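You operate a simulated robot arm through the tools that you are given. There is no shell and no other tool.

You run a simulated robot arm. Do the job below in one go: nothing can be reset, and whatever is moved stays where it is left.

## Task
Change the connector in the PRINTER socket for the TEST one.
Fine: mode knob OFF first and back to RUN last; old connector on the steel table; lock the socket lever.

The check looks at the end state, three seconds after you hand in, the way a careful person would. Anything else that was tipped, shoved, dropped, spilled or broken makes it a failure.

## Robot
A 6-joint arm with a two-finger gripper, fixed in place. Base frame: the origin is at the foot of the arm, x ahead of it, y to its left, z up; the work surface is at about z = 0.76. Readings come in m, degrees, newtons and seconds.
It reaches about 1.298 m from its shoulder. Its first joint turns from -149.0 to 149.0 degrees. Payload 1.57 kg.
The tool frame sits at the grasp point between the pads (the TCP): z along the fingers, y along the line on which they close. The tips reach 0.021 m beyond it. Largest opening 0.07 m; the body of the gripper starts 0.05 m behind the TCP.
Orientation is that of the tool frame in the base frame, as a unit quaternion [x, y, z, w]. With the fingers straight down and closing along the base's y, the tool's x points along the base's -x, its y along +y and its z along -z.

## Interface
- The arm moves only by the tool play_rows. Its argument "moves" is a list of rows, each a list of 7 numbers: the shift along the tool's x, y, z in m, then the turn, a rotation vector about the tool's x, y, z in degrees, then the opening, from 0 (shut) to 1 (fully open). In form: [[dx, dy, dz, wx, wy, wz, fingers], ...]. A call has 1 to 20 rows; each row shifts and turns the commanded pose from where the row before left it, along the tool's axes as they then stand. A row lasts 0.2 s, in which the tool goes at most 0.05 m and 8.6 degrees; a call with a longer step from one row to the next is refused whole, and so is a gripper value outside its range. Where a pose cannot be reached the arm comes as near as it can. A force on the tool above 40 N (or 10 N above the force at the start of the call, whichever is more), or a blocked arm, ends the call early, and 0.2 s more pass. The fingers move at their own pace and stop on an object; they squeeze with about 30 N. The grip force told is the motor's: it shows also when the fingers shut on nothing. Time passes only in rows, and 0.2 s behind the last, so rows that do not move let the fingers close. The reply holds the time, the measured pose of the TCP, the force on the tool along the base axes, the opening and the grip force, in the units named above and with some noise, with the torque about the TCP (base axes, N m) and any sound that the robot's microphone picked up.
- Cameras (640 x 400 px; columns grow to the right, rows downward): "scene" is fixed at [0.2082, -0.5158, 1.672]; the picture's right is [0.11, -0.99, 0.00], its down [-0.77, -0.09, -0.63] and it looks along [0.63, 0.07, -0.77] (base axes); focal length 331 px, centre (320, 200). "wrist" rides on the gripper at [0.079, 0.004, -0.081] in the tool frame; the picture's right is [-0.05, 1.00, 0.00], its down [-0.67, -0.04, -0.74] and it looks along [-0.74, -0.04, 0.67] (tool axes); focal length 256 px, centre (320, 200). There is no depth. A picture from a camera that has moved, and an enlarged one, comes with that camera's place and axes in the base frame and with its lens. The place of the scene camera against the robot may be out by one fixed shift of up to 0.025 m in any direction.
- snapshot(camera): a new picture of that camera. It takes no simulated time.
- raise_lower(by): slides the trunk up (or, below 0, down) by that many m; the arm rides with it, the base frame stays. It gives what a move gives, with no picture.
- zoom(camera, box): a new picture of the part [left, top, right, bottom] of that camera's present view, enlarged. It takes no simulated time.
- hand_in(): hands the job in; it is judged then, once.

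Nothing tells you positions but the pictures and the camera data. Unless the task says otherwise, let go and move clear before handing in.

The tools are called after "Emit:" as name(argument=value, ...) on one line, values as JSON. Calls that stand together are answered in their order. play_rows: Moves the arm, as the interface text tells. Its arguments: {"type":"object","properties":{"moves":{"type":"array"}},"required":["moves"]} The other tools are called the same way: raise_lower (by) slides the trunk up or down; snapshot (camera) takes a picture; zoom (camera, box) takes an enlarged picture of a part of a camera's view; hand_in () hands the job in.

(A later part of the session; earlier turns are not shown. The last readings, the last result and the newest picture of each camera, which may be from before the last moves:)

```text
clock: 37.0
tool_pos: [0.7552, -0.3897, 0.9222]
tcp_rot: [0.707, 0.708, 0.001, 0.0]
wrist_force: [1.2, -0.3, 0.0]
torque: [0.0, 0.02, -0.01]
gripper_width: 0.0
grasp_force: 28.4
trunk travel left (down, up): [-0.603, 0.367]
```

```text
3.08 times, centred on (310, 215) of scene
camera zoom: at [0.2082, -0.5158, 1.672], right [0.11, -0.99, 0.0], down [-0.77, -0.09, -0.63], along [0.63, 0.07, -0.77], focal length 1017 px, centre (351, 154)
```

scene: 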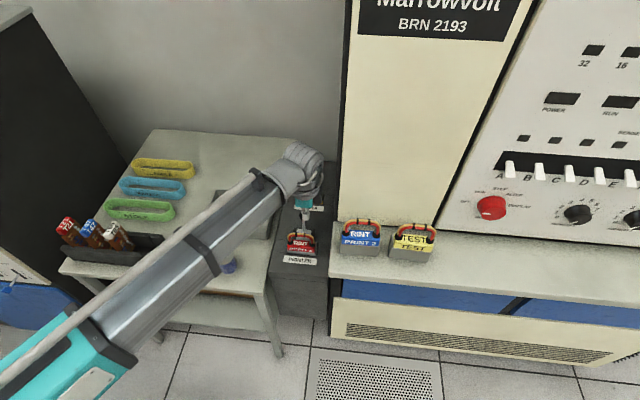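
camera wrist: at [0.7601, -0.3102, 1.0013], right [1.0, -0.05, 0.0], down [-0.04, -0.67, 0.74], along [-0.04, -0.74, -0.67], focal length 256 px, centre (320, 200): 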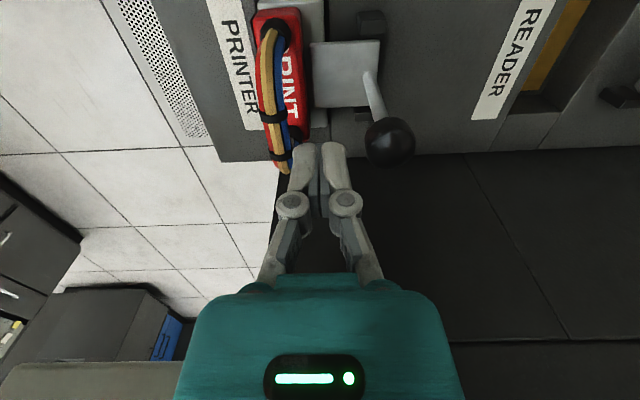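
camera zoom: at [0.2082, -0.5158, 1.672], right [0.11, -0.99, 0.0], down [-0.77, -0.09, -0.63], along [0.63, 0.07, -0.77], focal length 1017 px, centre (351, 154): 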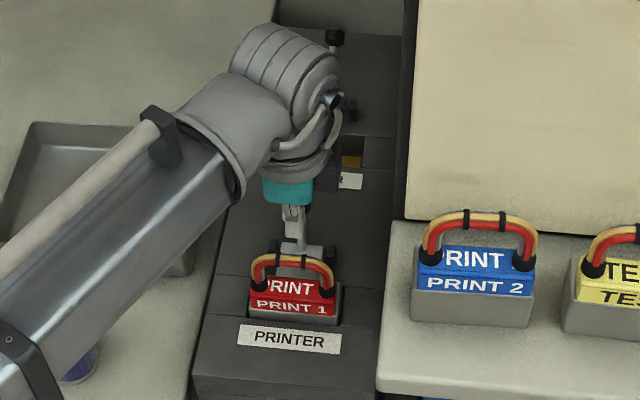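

The tip is right at the ball's top height, so I'll nudge toward the ball, lower another centimetre and then push back.

Emit:
play_rows(moves=[[0, 0.006, 0, 0, 0, 0, 0]])

Emit:
raise_lower(by=-0.011)

Emit:
play_rows(moves=[[0, 0.01, 0, 0, 0, 0, 0], [0, 0.01, 0, 0, 0, 0, 0], [0, 0.01, 0, 0, 0, 0, 0]])

Emit:
snapshot(camera="wrist")

```text
clock: 37.4
tool_pos: [0.7621, -0.3899, 0.921]
tcp_rot: [0.707, 0.707, 0.0, 0.001]
wrist_force: [0.4, 0.5, -0.1]
torque: [0.0, -0.01, -0.01]
gripper_width: 0.0
grasp_force: 29.0
trunk travel left (down, up): [-0.603, 0.367]
```

```text
clock: 38.0
tool_pos: [0.7619, -0.3884, 0.9118]
tcp_rot: [0.707, 0.707, 0.001, 0.0]
wrist_force: [0.4, -0.1, -0.1]
torque: [-0.04, 0.01, 0.0]
gripper_width: 0.0
grasp_force: 28.9
trunk travel left (down, up): [-0.592, 0.378]
```

```text
clock: 38.8
tool_pos: [0.7917, -0.3882, 0.912]
tcp_rot: [0.707, 0.708, 0.001, 0.001]
wrist_force: [0.6, 0.3, 0.1]
torque: [0.0, -0.02, 0.04]
gripper_width: 0.0
grasp_force: 29.1
trunk travel left (down, up): [-0.592, 0.378]
```

```text
taken
camera wrist: at [0.7963, -0.3098, 0.9902], right [1.0, -0.05, 0.0], down [-0.04, -0.67, 0.74], along [-0.04, -0.74, -0.67], focal length 256 px, centre (320, 200)
```

wrist: 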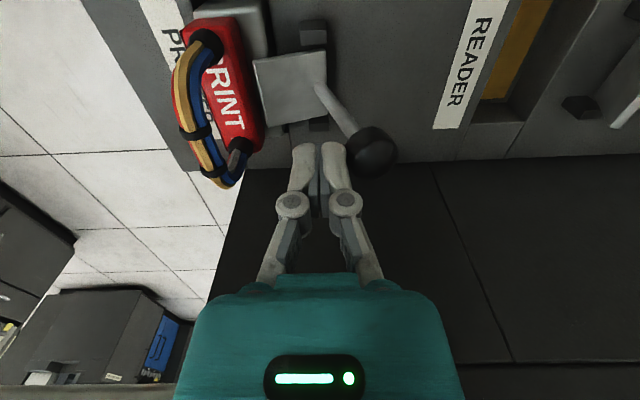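

The lever is rotating back. I'll back off slightly, lower the tip to follow the ball's arc and keep pushing.

Emit:
play_rows(moves=[[0, -0.008, 0, 0, 0, 0, 0]])

Emit:
raise_lower(by=-0.02)

Emit:
play_rows(moves=[[0, 0.01, 0, 0, 0, 0, 0], [0, 0.01, 0, 0, 0, 0, 0], [0, 0.01, 0, 0, 0, 0, 0], [0, 0.01, 0, 0, 0, 0, 0]])

Emit:
snapshot(camera="wrist")

Emit:
zoom(camera="scene", box=[260, 150, 360, 280])

```text
clock: 39.2
tool_pos: [0.7844, -0.3881, 0.911]
tcp_rot: [0.707, 0.707, 0.001, 0.0]
wrist_force: [-1.6, -0.4, 1.3]
torque: [-0.02, 0.03, 0.0]
gripper_width: 0.0
grasp_force: 28.5
trunk travel left (down, up): [-0.592, 0.378]
```

```text
clock: 39.9
tool_pos: [0.7848, -0.389, 0.8899]
tcp_rot: [0.706, 0.708, 0.001, 0.001]
wrist_force: [-1.5, -0.1, -0.1]
torque: [0.02, 0.0, 0.0]
gripper_width: 0.0
grasp_force: 28.7
trunk travel left (down, up): [-0.572, 0.398]
```

```text
clock: 40.9
tool_pos: [0.8246, -0.389, 0.8901]
tcp_rot: [0.707, 0.708, 0.0, 0.001]
wrist_force: [0.0, -0.1, 0.7]
torque: [0.0, 0.0, -0.02]
gripper_width: 0.0
grasp_force: 28.3
trunk travel left (down, up): [-0.572, 0.398]
```

```text
taken
camera wrist: at [0.8294, -0.3102, 0.9702], right [1.0, -0.05, 0.0], down [-0.04, -0.67, 0.74], along [-0.04, -0.74, -0.67], focal length 256 px, centre (320, 200)
```

wrist: 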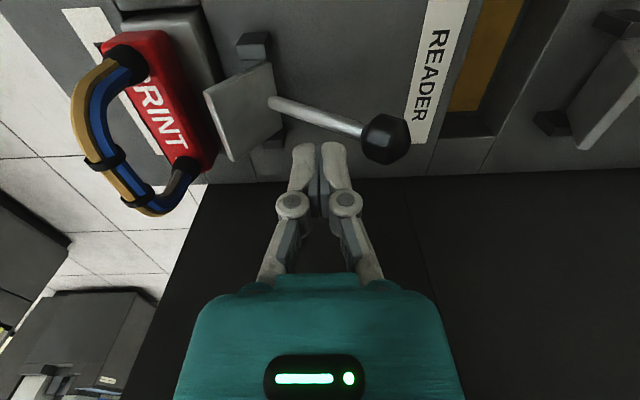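

```text
3.08 times, centred on (310, 215) of scene
camera zoom: at [0.2082, -0.5158, 1.672], right [0.11, -0.99, 0.0], down [-0.77, -0.09, -0.63], along [0.63, 0.07, -0.77], focal length 1017 px, centre (351, 154)
```

zoom: 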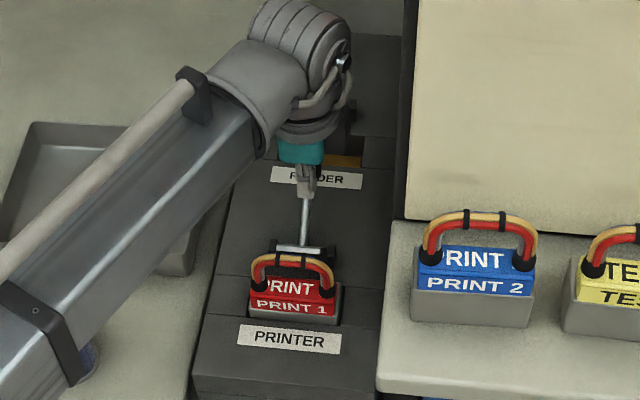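

The lever is back about 48°. I'll lower a little and push it the rest of the way, to the roughly 60° that READER shows.

Emit:
raise_lower(by=-0.015)

Emit:
play_rows(moves=[[0, 0.006, 0, 0, 0, 0, 0], [0, 0.006, 0, 0, 0, 0, 0], [0, 0.006, 0, 0, 0, 0, 0], [0, 0.005, 0, 0, 0, 0, 0]])

Emit:
snapshot(camera="wrist")

```text
clock: 41.5
tool_pos: [0.8241, -0.3897, 0.8753]
tcp_rot: [0.706, 0.708, 0.001, 0.0]
wrist_force: [-0.5, 0.0, -0.3]
torque: [0.01, 0.01, -0.01]
gripper_width: 0.0
grasp_force: 28.6
trunk travel left (down, up): [-0.557, 0.413]
```

```text
clock: 42.5
tool_pos: [0.8462, -0.3907, 0.8757]
tcp_rot: [0.706, 0.708, 0.0, 0.001]
wrist_force: [-5.3, -0.6, 1.8]
torque: [0.02, 0.05, -0.02]
gripper_width: 0.0
grasp_force: 28.7
trunk travel left (down, up): [-0.557, 0.413]
```

```text
taken
camera wrist: at [0.8512, -0.3107, 0.9557], right [1.0, -0.05, 0.0], down [-0.04, -0.67, 0.74], along [-0.04, -0.74, -0.67], focal length 256 px, centre (320, 200)
```

wrist: 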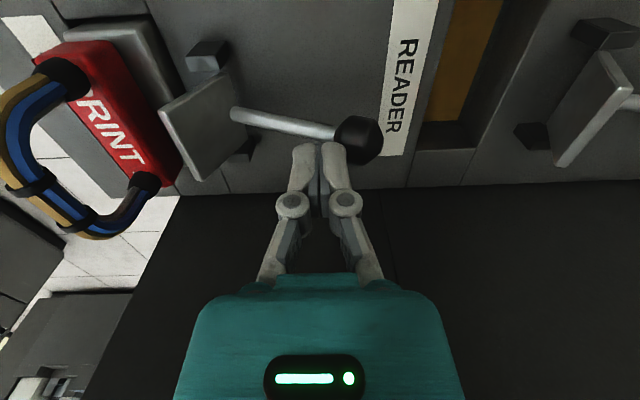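

Emit:
play_rows(moves=[[0, 0.004, 0, 0, 0, 0, 0], [0, 0.004, 0, 0, 0, 0, 0]])

Emit:
zoom(camera="wrist", box=[120, 0, 640, 200])

```text
clock: 43.1
tool_pos: [0.8508, -0.39, 0.879]
tcp_rot: [0.707, 0.707, 0.001, 0.002]
wrist_force: [-26.4, -1.6, 14.9]
torque: [-0.01, 0.37, 0.09]
gripper_width: 0.0
grasp_force: 29.1
trunk travel left (down, up): [-0.557, 0.413]
```

```text
1.23 times, centred on (380, 100) of wrist
camera zoom: at [0.8557, -0.3105, 0.9583], right [1.0, -0.05, 0.0], down [-0.04, -0.67, 0.75], along [-0.04, -0.74, -0.67], focal length 315 px, centre (246, 323)
```

zoom: 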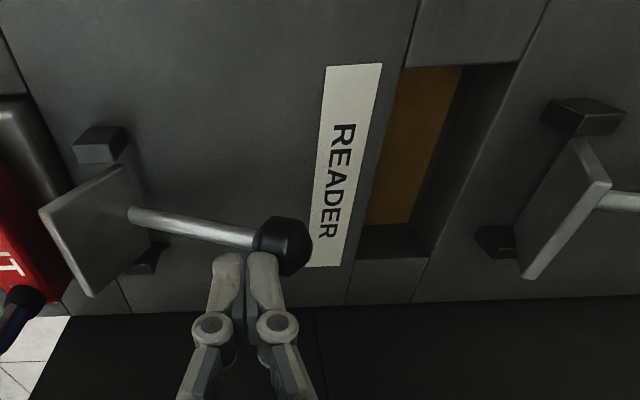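

The lever is at its stop, fully open like READER. I'll back off, lift, open the fingers partway and centre over the PRINT 1 handle.

Emit:
play_rows(moves=[[0, -0.01, 0, 0, 0, 0, 0], [0, -0.01, 0, 0, 0, 0, 0]])

Emit:
raise_lower(by=0.08)

Emit:
play_rows(moves=[[0, -0.04, 0, 0, 0, 0, 0.65], [0, -0.04, 0, 0, 0, 0, 0.65], [0.0, -0.016, 0, 0, 0, 0, 0.65], [0, 0, 0, 0, 0, 0, 0.65]])

Emit:
snapshot(camera="wrist")

Emit:
zoom(camera="scene", box=[260, 150, 360, 280])

```text
clock: 43.7
tool_pos: [0.836, -0.3904, 0.8747]
tcp_rot: [0.707, 0.708, 0.001, 0.001]
wrist_force: [0.3, -0.6, -0.1]
torque: [-0.02, 0.02, 0.01]
gripper_width: 0.0
grasp_force: 28.9
trunk travel left (down, up): [-0.557, 0.413]
```

```text
clock: 44.9
tool_pos: [0.8363, -0.3896, 0.9554]
tcp_rot: [0.707, 0.708, 0.001, 0.001]
wrist_force: [0.0, -0.9, -0.2]
torque: [-0.04, 0.01, 0.03]
gripper_width: 0.0002
grasp_force: 28.6
trunk travel left (down, up): [-0.637, 0.333]
```

```text
clock: 45.9
tool_pos: [0.7401, -0.3893, 0.9565]
tcp_rot: [0.707, 0.707, 0.001, 0.001]
wrist_force: [-0.4, -0.2, -1.0]
torque: [0.01, -0.01, -0.03]
gripper_width: 0.0455
grasp_force: 0.1
out of reach, approached as far as the arm can: row 2
trunk travel left (down, up): [-0.637, 0.333]
```

```text
taken
camera wrist: at [0.7441, -0.3107, 1.0352], right [1.0, -0.05, 0.0], down [-0.04, -0.67, 0.74], along [-0.04, -0.74, -0.67], focal length 256 px, centre (320, 200)
```

wrist: 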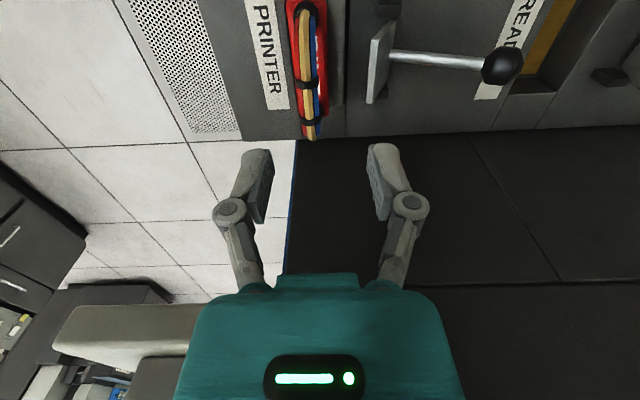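

```text
3.08 times, centred on (310, 215) of scene
camera zoom: at [0.2082, -0.5158, 1.672], right [0.11, -0.99, 0.0], down [-0.77, -0.09, -0.63], along [0.63, 0.07, -0.77], focal length 1017 px, centre (351, 154)
```

zoom: 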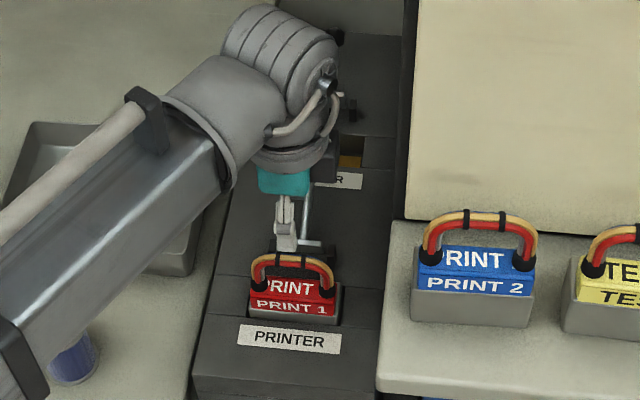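

Emit:
zoom(camera="wrist", box=[240, 0, 400, 150])

```text
2.67 times, centred on (320, 75) of wrist
camera zoom: at [0.7441, -0.3107, 1.0352], right [1.0, -0.05, 0.0], down [-0.04, -0.67, 0.74], along [-0.04, -0.74, -0.67], focal length 683 px, centre (320, 533)
```

zoom: 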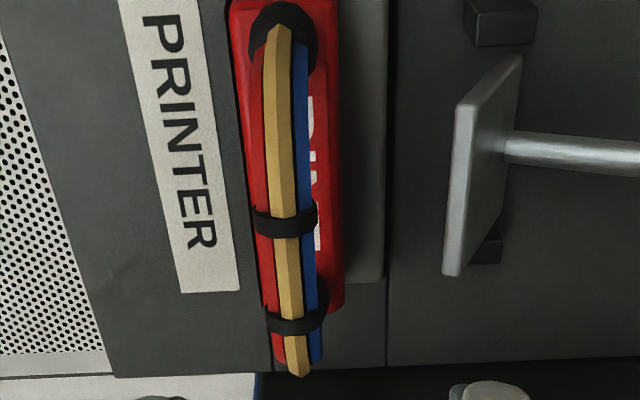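

The handle bar centre is at (0.733, -0.388, ~0.88). I'll shift 7 mm, lower around it and close.

Emit:
play_rows(moves=[[0.001, -0.007, 0, 0, 0, 0, 0.65]])

Emit:
raise_lower(by=-0.076)

Emit:
snapshot(camera="wrist")

```text
clock: 46.3
tool_pos: [0.7322, -0.3882, 0.9557]
tcp_rot: [0.706, 0.708, 0.001, 0.001]
wrist_force: [-0.8, 0.0, -0.1]
torque: [0.01, 0.01, 0.03]
gripper_width: 0.0455
grasp_force: 0.0
trunk travel left (down, up): [-0.637, 0.333]
```

```text
clock: 47.4
tool_pos: [0.7331, -0.3869, 0.8794]
tcp_rot: [0.707, 0.708, 0.001, 0.0]
wrist_force: [0.0, -0.4, -0.2]
torque: [-0.02, 0.02, -0.02]
gripper_width: 0.0453
grasp_force: 0.1
trunk travel left (down, up): [-0.561, 0.409]
```

```text
taken
camera wrist: at [0.7371, -0.3092, 0.9593], right [1.0, -0.05, 0.0], down [-0.04, -0.67, 0.74], along [-0.04, -0.74, -0.67], focal length 256 px, centre (320, 200)
```

wrist: 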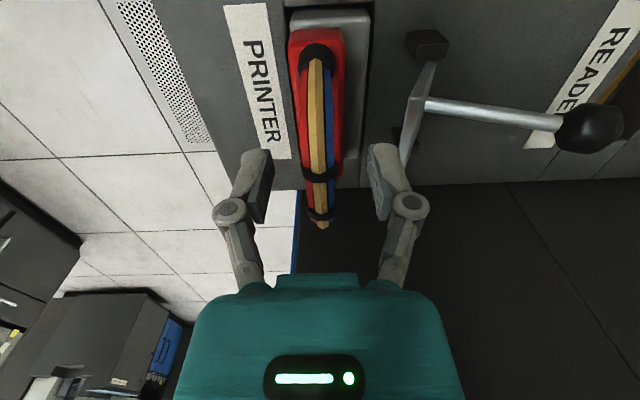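

Emit:
play_rows(moves=[[0, 0, 0, 0, 0, 0, 0.3], [0, 0, 0, 0, 0, 0, 0], [0, 0, 0, 0, 0, 0, 0], [0, 0, 0, 0, 0, 0, 0]])

Emit:
raise_lower(by=0.02)

Emit:
snapshot(camera="wrist")

```text
clock: 48.4
tool_pos: [0.7326, -0.388, 0.879]
tcp_rot: [0.706, 0.708, 0.001, 0.001]
wrist_force: [1.0, 0.4, 1.8]
torque: [0.04, 0.01, -0.03]
gripper_width: 0.0113
grasp_force: 30.2
trunk travel left (down, up): [-0.561, 0.409]
```

```text
clock: 49.1
tool_pos: [0.7332, -0.3885, 0.8991]
tcp_rot: [0.706, 0.708, 0.001, 0.0]
wrist_force: [0.0, 0.8, -3.9]
torque: [-0.01, -0.01, -0.02]
gripper_width: 0.0112
grasp_force: 30.5
trunk travel left (down, up): [-0.581, 0.389]
```

```text
taken
camera wrist: at [0.7374, -0.3094, 0.979], right [1.0, -0.05, 0.0], down [-0.04, -0.67, 0.74], along [-0.04, -0.74, -0.67], focal length 256 px, centre (320, 200)
```

wrist: 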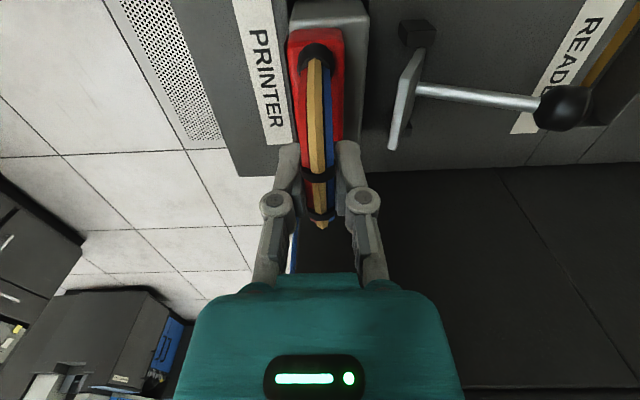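

The connector is rising cleanly, with about 4 N of weight. I'll lift it well clear.

Emit:
raise_lower(by=0.14)

Emit:
snapshot(camera="wrist")

Emit:
snapshot(camera="scene")

```text
clock: 50.8
tool_pos: [0.7328, -0.3894, 1.0386]
tcp_rot: [0.707, 0.708, 0.001, 0.001]
wrist_force: [0.2, 0.0, -2.9]
torque: [0.02, 0.03, 0.0]
gripper_width: 0.0115
grasp_force: 30.4
trunk travel left (down, up): [-0.721, 0.249]
```

```text
taken
camera wrist: at [0.7374, -0.3094, 1.119], right [1.0, -0.05, 0.0], down [-0.04, -0.67, 0.74], along [-0.04, -0.74, -0.67], focal length 256 px, centre (320, 200)
```

wrist: 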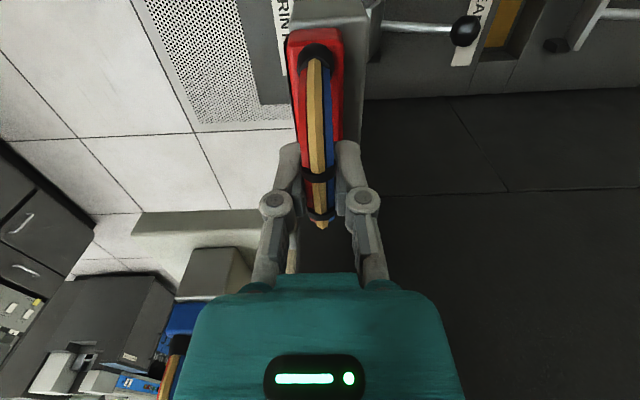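

```text
taken
```

scene: 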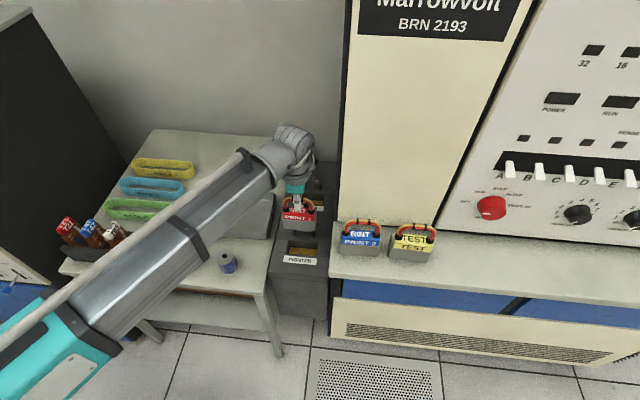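

The old connector is free. I'll carry it over the tray to the clear back area of the steel table, around (1.12, -0.13).

Emit:
play_rows(moves=[[0.026, 0.0387, 0, 0, 0, 0, 0], [0.026, 0.0387, 0, 0, 0, 0, 0], [0.026, 0.0387, 0, 0, 0, 0, 0], [0.026, 0.0387, 0, 0, 0, 0, 0], [0.026, 0.0387, 0, 0, 0, 0, 0], [0.026, 0.0387, 0, 0, 0, 0, 0], [0.026, 0.0387, 0, 0, 0, 0, 0], [0.026, 0.0387, 0, 0, 0, 0, 0], [0.026, 0.0387, 0, 0, 0, 0, 0], [0.026, 0.0387, 0, 0, 0, 0, 0]])

Emit:
snapshot(camera="wrist")

Emit:
snapshot(camera="scene")

```text
clock: 53.0
tool_pos: [1.1189, -0.1267, 1.0393]
tcp_rot: [0.707, 0.707, 0.001, 0.0]
wrist_force: [0.0, -0.1, -2.7]
torque: [-0.03, 0.02, 0.01]
gripper_width: 0.0115
grasp_force: 30.3
trunk travel left (down, up): [-0.721, 0.249]
```

```text
taken
camera wrist: at [1.1236, -0.048, 1.1182], right [1.0, -0.05, 0.0], down [-0.04, -0.67, 0.74], along [-0.04, -0.74, -0.67], focal length 256 px, centre (320, 200)
```

wrist: 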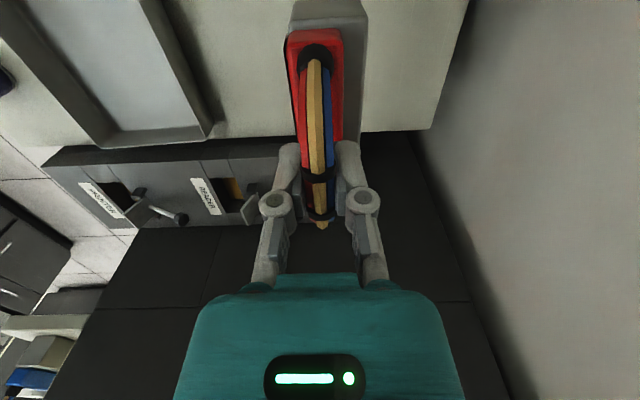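

```text
taken
```

scene: 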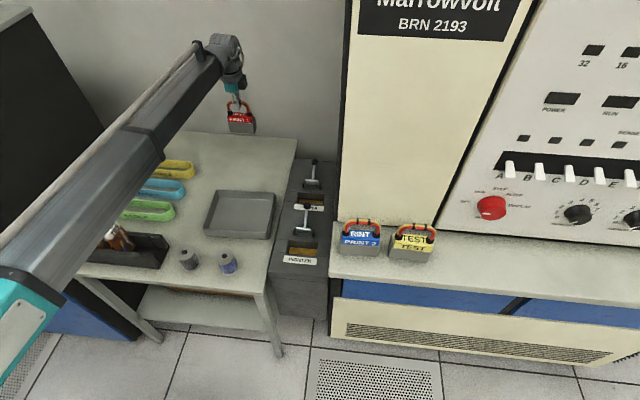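

The clear table area is directly below. I'll lower most of the way, then feel for contact in small steps.

Emit:
raise_lower(by=-0.14)

Emit:
snapshot(camera="wrist")

Emit:
zoom(camera="scene", box=[170, 90, 310, 210])

```text
clock: 54.6
tool_pos: [1.1184, -0.1276, 0.8985]
tcp_rot: [0.707, 0.708, 0.001, 0.002]
wrist_force: [0.4, -0.3, -3.3]
torque: [-0.03, 0.0, 0.01]
gripper_width: 0.0112
grasp_force: 30.1
trunk travel left (down, up): [-0.581, 0.389]
```

```text
taken
camera wrist: at [1.1222, -0.0487, 0.9788], right [1.0, -0.05, 0.0], down [-0.04, -0.67, 0.74], along [-0.04, -0.74, -0.67], focal length 256 px, centre (320, 200)
```

wrist: 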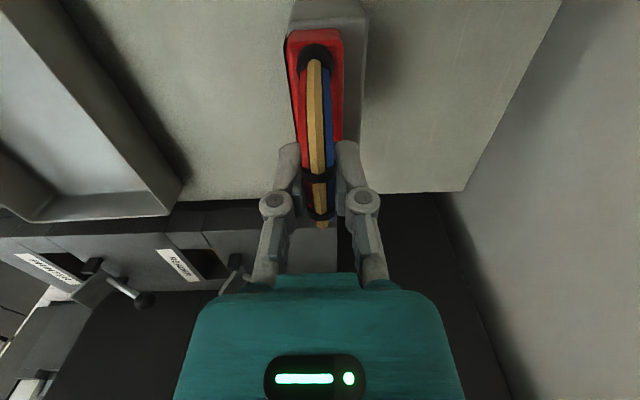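

```text
3.33 times, centred on (240, 150) of scene
camera zoom: at [0.2082, -0.5158, 1.672], right [0.11, -0.99, 0.0], down [-0.77, -0.09, -0.63], along [0.63, 0.07, -0.77], focal length 1102 px, centre (587, 367)
```

zoom: 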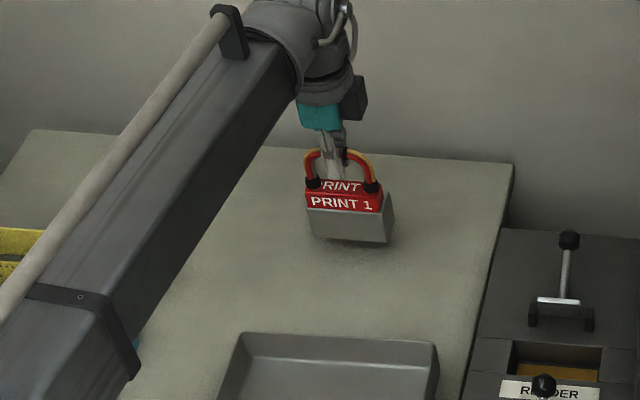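

Emit:
raise_lower(by=-0.015)

Emit:
raise_lower(by=-0.008)

```text
clock: 55.3
tool_pos: [1.1179, -0.1274, 0.8851]
tcp_rot: [0.706, 0.708, 0.0, 0.0]
wrist_force: [0.0, -0.1, -2.4]
torque: [-0.02, 0.03, -0.02]
gripper_width: 0.0113
grasp_force: 30.6
trunk travel left (down, up): [-0.566, 0.404]
```

```text
clock: 55.8
tool_pos: [1.1174, -0.128, 0.8755]
tcp_rot: [0.706, 0.708, 0.002, 0.001]
wrist_force: [0.3, 0.9, -2.9]
torque: [-0.02, 0.04, 0.01]
gripper_width: 0.0112
grasp_force: 30.2
trunk travel left (down, up): [-0.558, 0.412]
```

Emit:
raise_lower(by=-0.005)

Emit:
zoom(camera="scene", box=[210, 110, 280, 170])

```text
clock: 56.4
tool_pos: [1.1174, -0.1274, 0.873]
tcp_rot: [0.706, 0.708, 0.001, 0.002]
wrist_force: [2.2, -1.1, 16.7]
torque: [0.11, -0.05, -0.02]
gripper_width: 0.011
grasp_force: 30.6
trunk travel left (down, up): [-0.553, 0.417]
```

```text
6.67 times, centred on (245, 140) of scene
camera zoom: at [0.2082, -0.5158, 1.672], right [0.11, -0.99, 0.0], down [-0.77, -0.09, -0.63], along [0.63, 0.07, -0.77], focal length 2204 px, centre (820, 600)
```

zoom: 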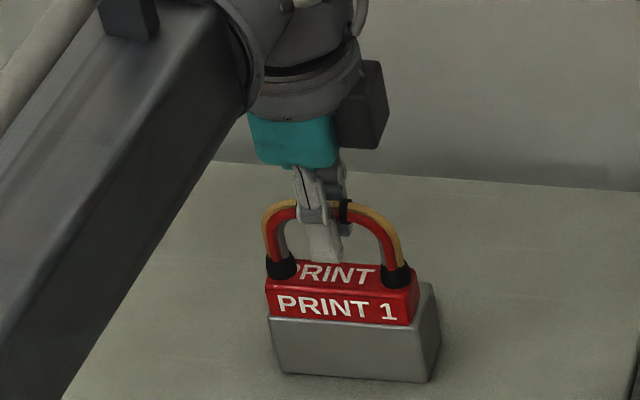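

There is contact (17 N upward), so the connector is standing on the table. I'll release it, rise clear and check that it stays upright.

Emit:
play_rows(moves=[[0, 0, 0, 0, 0, 0, 0.3], [0, 0, 0, 0, 0, 0, 0.65], [0, 0, 0, 0, 0, 0, 0.65], [0, 0, 0, 0, 0, 0, 0.65]])

Emit:
raise_lower(by=0.17)

Emit:
snapshot(camera="wrist")

Emit:
snapshot(camera="scene")

```text
clock: 57.4
tool_pos: [1.1171, -0.1271, 0.8707]
tcp_rot: [0.707, 0.707, 0.0, 0.0]
wrist_force: [0.7, 0.0, 0.0]
torque: [0.0, 0.04, 0.01]
gripper_width: 0.0455
grasp_force: 0.1
trunk travel left (down, up): [-0.553, 0.417]
```

```text
clock: 59.3
tool_pos: [1.1174, -0.1274, 1.0423]
tcp_rot: [0.706, 0.708, 0.001, 0.0]
wrist_force: [0.4, -0.2, 0.2]
torque: [0.03, -0.02, 0.01]
gripper_width: 0.0455
grasp_force: 0.1
trunk travel left (down, up): [-0.723, 0.247]
```

```text
taken
camera wrist: at [1.1222, -0.0486, 1.121], right [1.0, -0.05, 0.0], down [-0.04, -0.67, 0.74], along [-0.04, -0.74, -0.67], focal length 256 px, centre (320, 200)
```

wrist: 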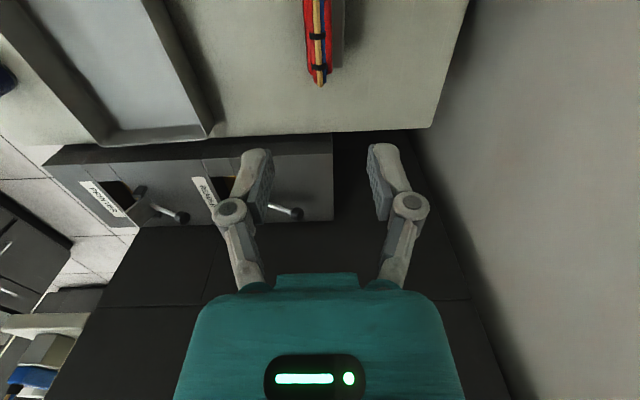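

```text
taken
```

scene: 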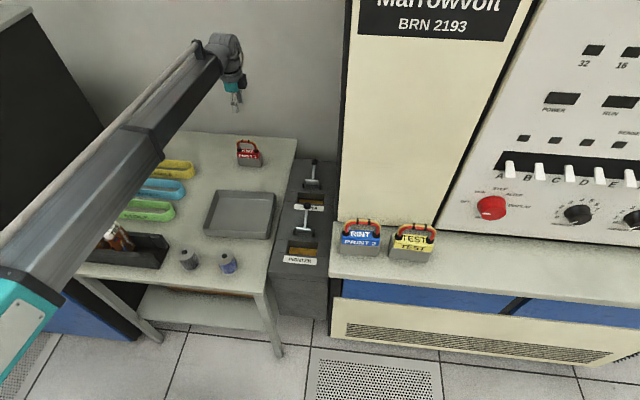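

PRINT 1 stands upright on the table. Next I'll rise above the ledge and go to the TEST connector by a path clear of the cabinet.

Emit:
raise_lower(by=0.17)

Emit:
play_rows(moves=[[-0.02275, -0.0431, 0, 0, 0, 0, 0.65], [-0.02275, -0.0431, 0, 0, 0, 0, 0.65], [-0.02275, -0.0431, 0, 0, 0, 0, 0.65], [-0.02275, -0.0431, 0, 0, 0, 0, 0.65], [-0.02275, -0.0431, 0, 0, 0, 0, 0.65], [-0.02275, -0.0431, 0, 0, 0, 0, 0.65], [-0.02275, -0.0431, 0, 0, 0, 0, 0.65], [-0.02275, -0.0431, 0, 0, 0, 0, 0.65], [-0.02275, -0.0431, 0, 0, 0, 0, 0.65], [-0.02275, -0.0431, 0, 0, 0, 0, 0.65], [-0.02275, -0.0431, 0, 0, 0, 0, 0.65], [-0.02275, -0.0431, 0, 0, 0, 0, 0.65], [-0.045, 0, 0, 0, 0, 0, 0.65], [-0.045, 0, 0, 0, 0, 0, 0.65], [-0.045, 0, 0, 0, 0, 0, 0.65], [-0.045, 0, 0, 0, 0, 0, 0.65]])

Emit:
snapshot(camera="wrist")

Emit:
snapshot(camera="scene")

```text
clock: 61.2
tool_pos: [1.1189, -0.1275, 1.2114]
tcp_rot: [0.707, 0.708, 0.001, 0.0]
wrist_force: [0.6, -0.2, -0.8]
torque: [0.01, 0.02, 0.0]
gripper_width: 0.0455
grasp_force: 0.0
trunk travel left (down, up): [-0.893, 0.077]
```

```text
clock: 64.6
tool_pos: [0.6019, -0.5813, 1.2109]
tcp_rot: [0.707, 0.708, 0.001, 0.0]
wrist_force: [0.7, -0.6, -0.5]
torque: [0.01, 0.02, -0.02]
gripper_width: 0.0454
grasp_force: 0.1
trunk travel left (down, up): [-0.893, 0.077]
```

```text
taken
camera wrist: at [0.6055, -0.5033, 1.291], right [1.0, -0.05, 0.0], down [-0.04, -0.67, 0.74], along [-0.04, -0.74, -0.67], focal length 256 px, centre (320, 200)
```

wrist: 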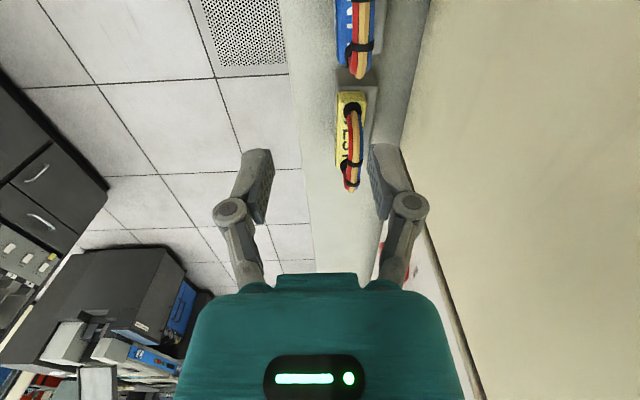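

```text
taken
```

scene: 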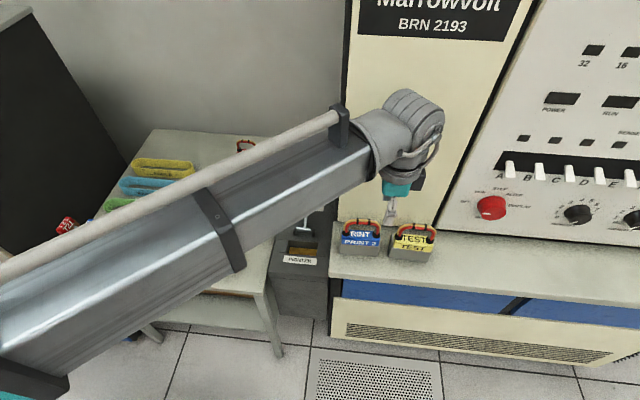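

Emit:
zoom(camera="wrist", box=[280, 50, 440, 210])

```text
2.50 times, centred on (360, 130) of wrist
camera zoom: at [0.6055, -0.5033, 1.291], right [1.0, -0.05, 0.0], down [-0.04, -0.67, 0.74], along [-0.04, -0.74, -0.67], focal length 640 px, centre (220, 375)
```

zoom: 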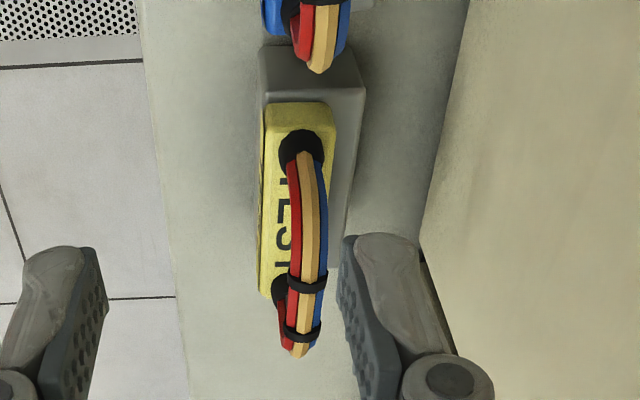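

TEST lines up with the base axes, and its handle bar is centred near (0.629, -0.667). I'll centre over it.

Emit:
play_rows(moves=[[-0.04, 0.013, 0, 0, 0, 0, 0.65], [-0.04, 0.014, 0, 0, 0, 0, 0.65], [-0.005, 0, 0, 0, 0, 0, 0.65]])

Emit:
raise_lower(by=-0.05)

Emit:
snapshot(camera="wrist")

Emit:
zoom(camera="wrist", box=[240, 50, 420, 210])

```text
clock: 65.4
tool_pos: [0.6283, -0.6672, 1.2128]
tcp_rot: [0.706, 0.708, 0.001, 0.001]
wrist_force: [0.1, -0.5, 0.2]
torque: [0.0, -0.02, 0.03]
gripper_width: 0.0457
grasp_force: 0.1
trunk travel left (down, up): [-0.893, 0.077]
```

```text
clock: 66.3
tool_pos: [0.6284, -0.6671, 1.1624]
tcp_rot: [0.707, 0.707, 0.001, 0.0]
wrist_force: [-0.4, -0.2, -0.8]
torque: [0.0, 0.01, -0.01]
gripper_width: 0.0456
grasp_force: 0.0
trunk travel left (down, up): [-0.843, 0.127]
```

```text
taken
camera wrist: at [0.6328, -0.5879, 1.2413], right [1.0, -0.05, 0.0], down [-0.04, -0.67, 0.74], along [-0.04, -0.74, -0.67], focal length 256 px, centre (320, 200)
```

wrist: 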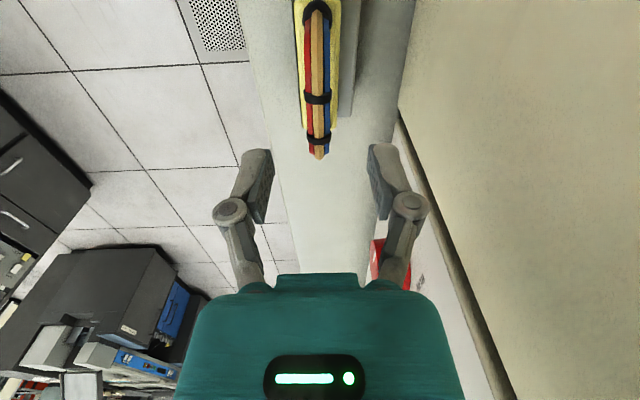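

```text
2.50 times, centred on (330, 130) of wrist
camera zoom: at [0.6328, -0.5879, 1.2413], right [1.0, -0.05, 0.0], down [-0.04, -0.67, 0.74], along [-0.04, -0.74, -0.67], focal length 640 px, centre (295, 375)
```

zoom: 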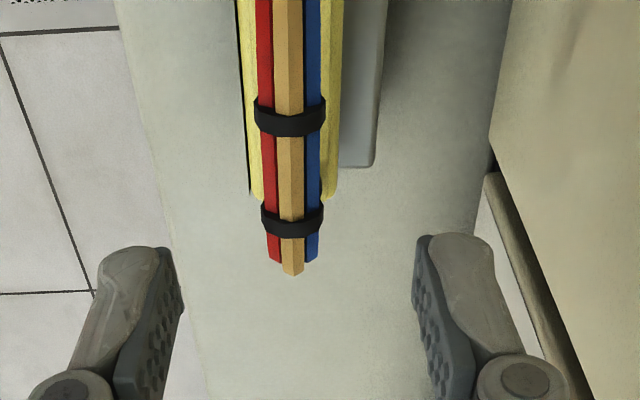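

Emit:
raise_lower(by=-0.059)

Emit:
snapshot(camera="wrist")

Emit:
zoom(camera="scene", box=[340, 160, 480, 280])

```text
clock: 67.3
tool_pos: [0.6284, -0.6672, 1.1021]
tcp_rot: [0.706, 0.708, 0.001, 0.001]
wrist_force: [0.5, -0.3, -0.5]
torque: [-0.02, 0.0, 0.01]
gripper_width: 0.0455
grasp_force: 0.1
trunk travel left (down, up): [-0.784, 0.186]
```

```text
taken
camera wrist: at [0.6328, -0.5879, 1.1823], right [1.0, -0.05, 0.0], down [-0.04, -0.67, 0.74], along [-0.04, -0.74, -0.67], focal length 256 px, centre (320, 200)
```

wrist: 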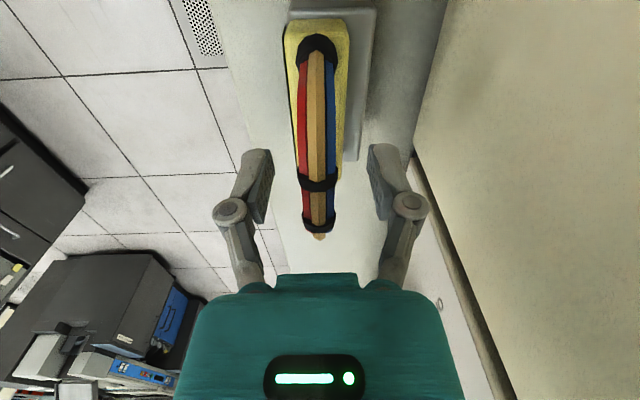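

```text
3.33 times, centred on (410, 220) of scene
camera zoom: at [0.2082, -0.5158, 1.672], right [0.11, -0.99, 0.0], down [-0.77, -0.09, -0.63], along [0.63, 0.07, -0.77], focal length 1102 px, centre (20, 133)
```

zoom: 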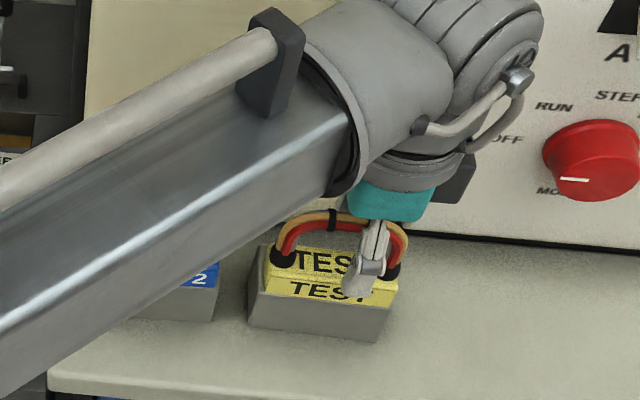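

Compared with the PRINT 1 view, TEST sits a bit higher and a few mm toward +y relative to the gripper. I'll adjust to match that grip.

Emit:
raise_lower(by=0.012)

Emit:
play_rows(moves=[[0.005, 0, 0, 0, 0, 0, 0.65]])

Emit:
snapshot(camera="wrist")

```text
clock: 67.9
tool_pos: [0.629, -0.6672, 1.1149]
tcp_rot: [0.706, 0.708, 0.0, 0.001]
wrist_force: [-0.2, -0.7, 0.6]
torque: [-0.03, 0.01, 0.0]
gripper_width: 0.0455
grasp_force: 0.0
trunk travel left (down, up): [-0.796, 0.174]
```

```text
clock: 68.3
tool_pos: [0.6288, -0.6623, 1.1147]
tcp_rot: [0.706, 0.708, 0.001, 0.001]
wrist_force: [1.8, -0.2, -0.2]
torque: [0.0, -0.02, -0.03]
gripper_width: 0.0455
grasp_force: 0.1
trunk travel left (down, up): [-0.796, 0.174]
```

```text
taken
camera wrist: at [0.6327, -0.5826, 1.1943], right [1.0, -0.05, 0.0], down [-0.04, -0.67, 0.74], along [-0.04, -0.74, -0.67], focal length 256 px, centre (320, 200)
```

wrist: 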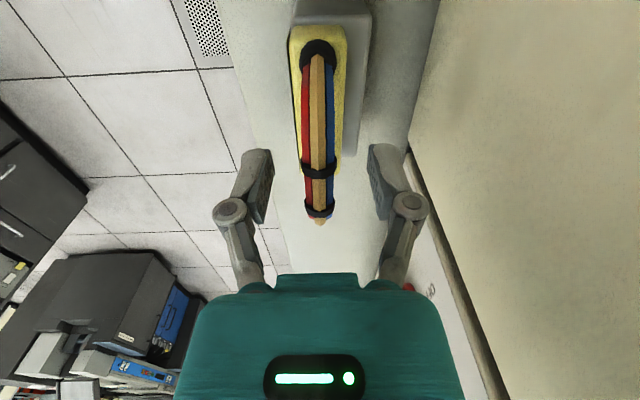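

The view now matches the PRINT 1 grip. I'll close and lift slightly.

Emit:
play_rows(moves=[[0, 0, 0, 0, 0, 0, 0.3], [0, 0, 0, 0, 0, 0, 0], [0, 0, 0, 0, 0, 0, 0], [0, 0, 0, 0, 0, 0, 0]])

Emit:
raise_lower(by=0.03)

Emit:
snapshot(camera="wrist")

Emit:
snapshot(camera="scene")

```text
clock: 69.3
tool_pos: [0.629, -0.6621, 1.1136]
tcp_rot: [0.707, 0.707, 0.0, 0.001]
wrist_force: [0.6, -0.3, 0.3]
torque: [-0.02, -0.01, -0.07]
gripper_width: 0.0114
grasp_force: 29.7
trunk travel left (down, up): [-0.796, 0.174]
```

```text
clock: 70.1
tool_pos: [0.6294, -0.662, 1.1437]
tcp_rot: [0.706, 0.708, 0.001, 0.0]
wrist_force: [0.2, -0.4, -2.8]
torque: [0.0, 0.0, 0.02]
gripper_width: 0.0112
grasp_force: 30.1
trunk travel left (down, up): [-0.826, 0.144]
```

```text
taken
camera wrist: at [0.6331, -0.583, 1.224], right [1.0, -0.05, 0.0], down [-0.04, -0.67, 0.74], along [-0.04, -0.74, -0.67], focal length 256 px, centre (320, 200)
```

wrist: 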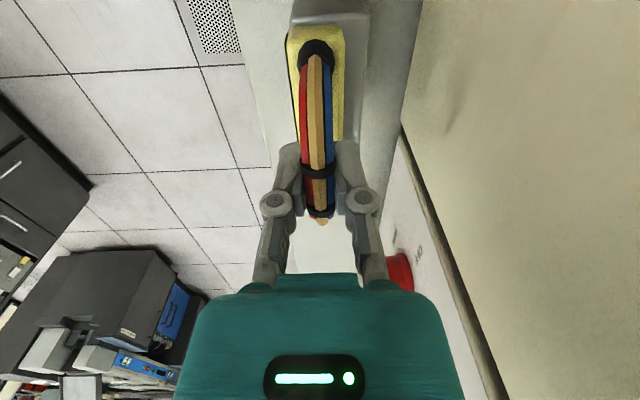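

```text
taken
```

scene: 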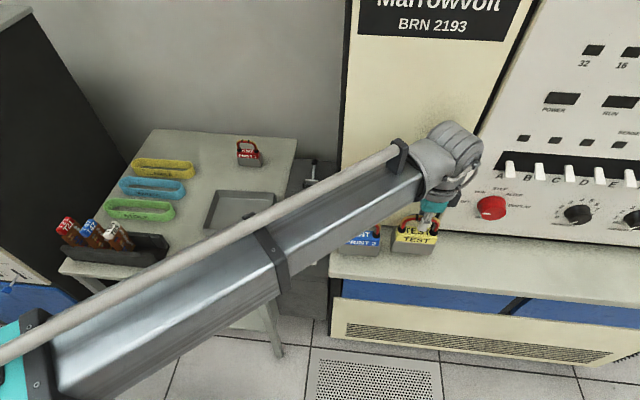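

TEST is held almost exactly as PRINT 1 was, about 1 mm toward +y and 1 mm lower. I'll route it forward off the ledge, around PRINT 2, then over the PRINTER socket.

Emit:
raise_lower(by=0.05)

Emit:
play_rows(moves=[[0, -0.03, 0, 0, 0, 0, 0], [0, -0.04, 0, 0, 0, 0, 0], [0, -0.04, 0, 0, 0, 0, 0], [0, -0.02, 0, 0, 0, 0, 0], [0.03, 0, 0, 0, 0, 0, 0], [0.04, 0, 0, 0, 0, 0, 0], [0.04, 0, 0, 0, 0, 0, 0], [0.04, 0, 0, 0, 0, 0, 0], [0.04, 0, 0, 0, 0, 0, 0], [0.04, 0, 0, 0, 0, 0, 0], [0.04, 0, 0, 0, 0, 0, 0], [0, 0.04, 0, 0, 0, 0, 0], [0, 0.04, 0, 0, 0, 0, 0], [0, 0.04, 0, 0, 0, 0, 0], [0, 0.04, 0, 0, 0, 0, 0], [0, 0.04, 0, 0, 0, 0, 0], [0, 0.03, 0, 0, 0, 0, 0]])

Emit:
snapshot(camera="wrist")

Emit:
snapshot(camera="scene")

```text
clock: 71.0
tool_pos: [0.6289, -0.6612, 1.1959]
tcp_rot: [0.706, 0.708, 0.002, 0.002]
wrist_force: [0.1, 0.5, -2.5]
torque: [-0.02, 0.0, -0.02]
gripper_width: 0.0116
grasp_force: 29.6
trunk travel left (down, up): [-0.876, 0.094]
```

```text
clock: 74.6
tool_pos: [0.7289, -0.3904, 1.194]
tcp_rot: [0.707, 0.707, 0.0, 0.001]
wrist_force: [0.2, 0.6, -4.3]
torque: [-0.03, 0.01, 0.0]
gripper_width: 0.0113
grasp_force: 29.5
trunk travel left (down, up): [-0.876, 0.094]
```

```text
taken
camera wrist: at [0.7342, -0.3113, 1.2738], right [1.0, -0.05, 0.0], down [-0.04, -0.67, 0.74], along [-0.04, -0.74, -0.67], focal length 256 px, centre (320, 200)
```

wrist: 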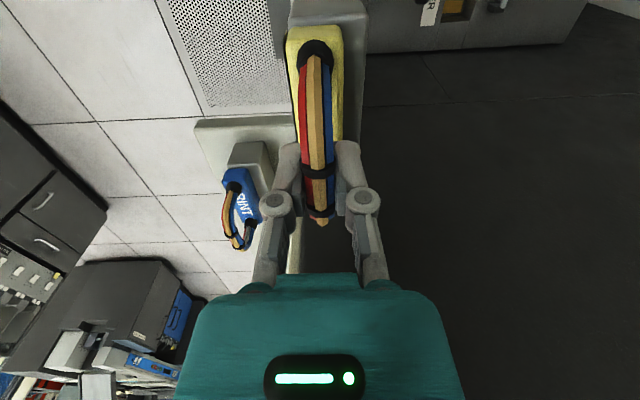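

```text
taken
```

scene: 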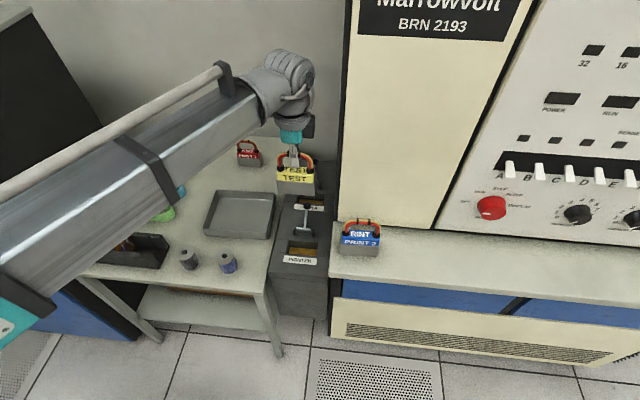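

Emit:
play_rows(moves=[[0.001, 0.004, 0, 0, 0, 0, 0]])

Emit:
raise_lower(by=-0.25)

Emit:
snapshot(camera="wrist")

Emit:
zoom(camera="scene", box=[260, 170, 360, 280])

```text
clock: 75.0
tool_pos: [0.7337, -0.3888, 1.1947]
tcp_rot: [0.707, 0.707, 0.001, 0.001]
wrist_force: [-0.1, -0.6, -3.1]
torque: [0.04, 0.03, -0.03]
gripper_width: 0.0114
grasp_force: 29.9
trunk travel left (down, up): [-0.876, 0.094]
```

```text
clock: 77.6
tool_pos: [0.7334, -0.3904, 0.9447]
tcp_rot: [0.706, 0.708, 0.0, 0.001]
wrist_force: [0.2, 0.3, -2.7]
torque: [-0.03, 0.04, -0.01]
gripper_width: 0.0114
grasp_force: 30.0
trunk travel left (down, up): [-0.626, 0.344]
```

```text
taken
camera wrist: at [0.7368, -0.3106, 1.0241], right [1.0, -0.05, 0.0], down [-0.04, -0.67, 0.74], along [-0.04, -0.74, -0.67], focal length 256 px, centre (320, 200)
```

wrist: 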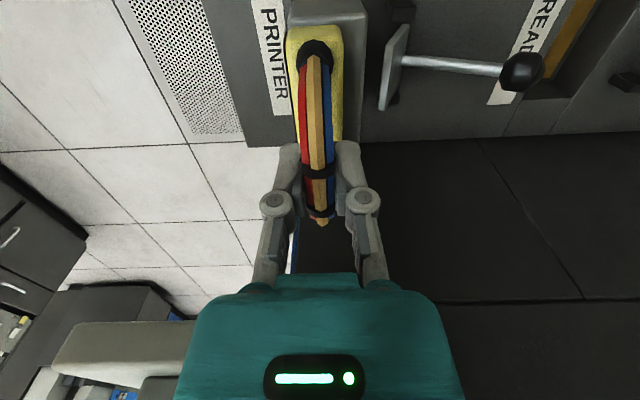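

```text
3.64 times, centred on (310, 225) of scene
camera zoom: at [0.2082, -0.5158, 1.672], right [0.11, -0.99, 0.0], down [-0.77, -0.09, -0.63], along [0.63, 0.07, -0.77], focal length 1202 px, centre (356, 109)
```

zoom: 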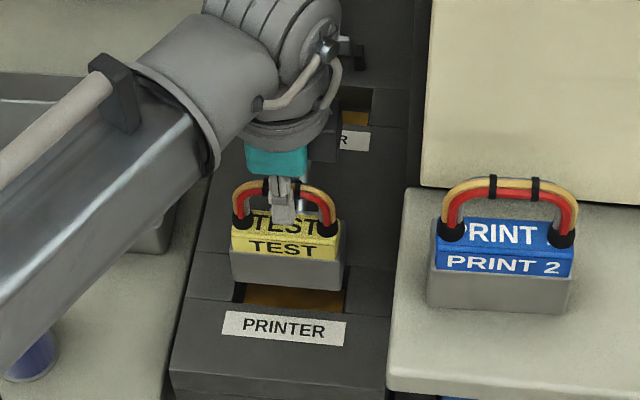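

TEST is hanging right above the PRINTER opening. I'll lower it gently in steps, watching the force.

Emit:
raise_lower(by=-0.02)

Emit:
raise_lower(by=-0.012)

Emit:
zoom(camera="scene", box=[260, 170, 360, 280])

Emit:
snapshot(camera="wrist")

```text
clock: 78.2
tool_pos: [0.7326, -0.3908, 0.9242]
tcp_rot: [0.707, 0.707, 0.0, 0.001]
wrist_force: [-0.3, 0.2, -2.9]
torque: [-0.01, 0.01, 0.01]
gripper_width: 0.0115
grasp_force: 29.9
trunk travel left (down, up): [-0.606, 0.364]
```

```text
clock: 78.8
tool_pos: [0.7322, -0.389, 0.9124]
tcp_rot: [0.707, 0.708, 0.001, 0.001]
wrist_force: [0.4, -0.5, -3.6]
torque: [-0.02, 0.0, 0.0]
gripper_width: 0.0114
grasp_force: 30.3
trunk travel left (down, up): [-0.594, 0.376]
```

```text
3.64 times, centred on (310, 225) of scene
camera zoom: at [0.2082, -0.5158, 1.672], right [0.11, -0.99, 0.0], down [-0.77, -0.09, -0.63], along [0.63, 0.07, -0.77], focal length 1202 px, centre (356, 109)
```

zoom: 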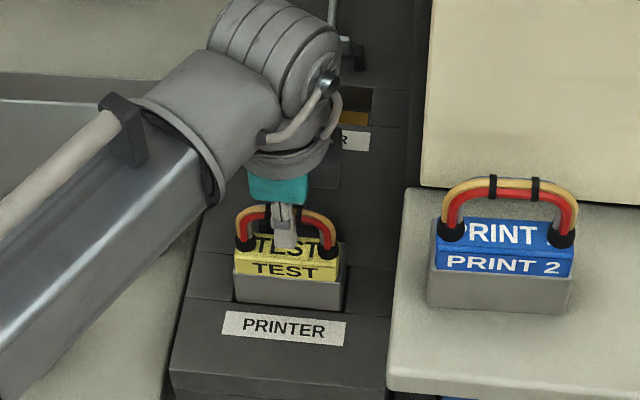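

```text
taken
camera wrist: at [0.7368, -0.3106, 0.9921], right [1.0, -0.05, 0.0], down [-0.04, -0.67, 0.74], along [-0.04, -0.74, -0.67], focal length 256 px, centre (320, 200)
```

wrist: 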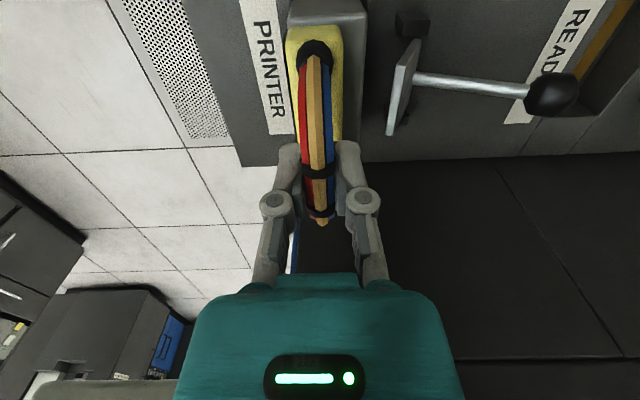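

Emit:
raise_lower(by=-0.01)

Emit:
raise_lower(by=-0.01)

Emit:
zoom(camera="scene", box=[260, 170, 360, 280])

```text
clock: 79.4
tool_pos: [0.7326, -0.3892, 0.9026]
tcp_rot: [0.706, 0.708, 0.001, 0.001]
wrist_force: [0.3, 0.0, -3.4]
torque: [0.01, 0.04, -0.01]
gripper_width: 0.0115
grasp_force: 30.0
trunk travel left (down, up): [-0.584, 0.386]
```

```text
clock: 80.0
tool_pos: [0.7329, -0.3894, 0.8925]
tcp_rot: [0.706, 0.708, 0.0, 0.001]
wrist_force: [0.3, 0.3, -2.8]
torque: [0.02, -0.03, 0.03]
gripper_width: 0.0115
grasp_force: 29.7
trunk travel left (down, up): [-0.574, 0.396]
```

```text
3.64 times, centred on (310, 225) of scene
camera zoom: at [0.2082, -0.5158, 1.672], right [0.11, -0.99, 0.0], down [-0.77, -0.09, -0.63], along [0.63, 0.07, -0.77], focal length 1202 px, centre (356, 109)
```

zoom: 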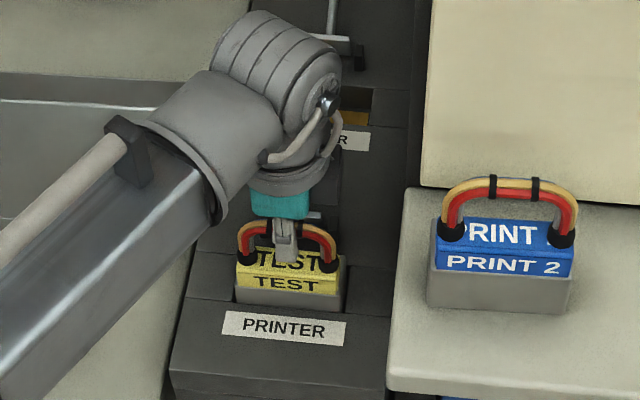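

It's sliding in freely. I'll keep going to the seated height of about 0.88.

Emit:
raise_lower(by=-0.008)

Emit:
raise_lower(by=-0.004)

Emit:
zoom(camera="scene", box=[260, 170, 360, 280])

```text
clock: 80.6
tool_pos: [0.7325, -0.3896, 0.8836]
tcp_rot: [0.706, 0.708, 0.002, 0.0]
wrist_force: [-0.1, 0.7, -2.7]
torque: [0.0, 0.02, 0.01]
gripper_width: 0.0111
grasp_force: 30.2
trunk travel left (down, up): [-0.566, 0.404]
```

```text
clock: 81.1
tool_pos: [0.7317, -0.3885, 0.8813]
tcp_rot: [0.707, 0.708, 0.0, 0.0]
wrist_force: [-0.3, -0.7, 1.5]
torque: [0.07, -0.02, 0.0]
gripper_width: 0.0115
grasp_force: 30.3
trunk travel left (down, up): [-0.562, 0.408]
```

```text
3.64 times, centred on (310, 225) of scene
camera zoom: at [0.2082, -0.5158, 1.672], right [0.11, -0.99, 0.0], down [-0.77, -0.09, -0.63], along [0.63, 0.07, -0.77], focal length 1202 px, centre (356, 109)
```

zoom: 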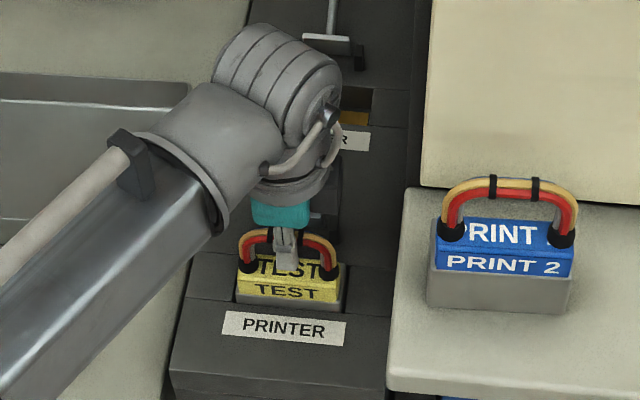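

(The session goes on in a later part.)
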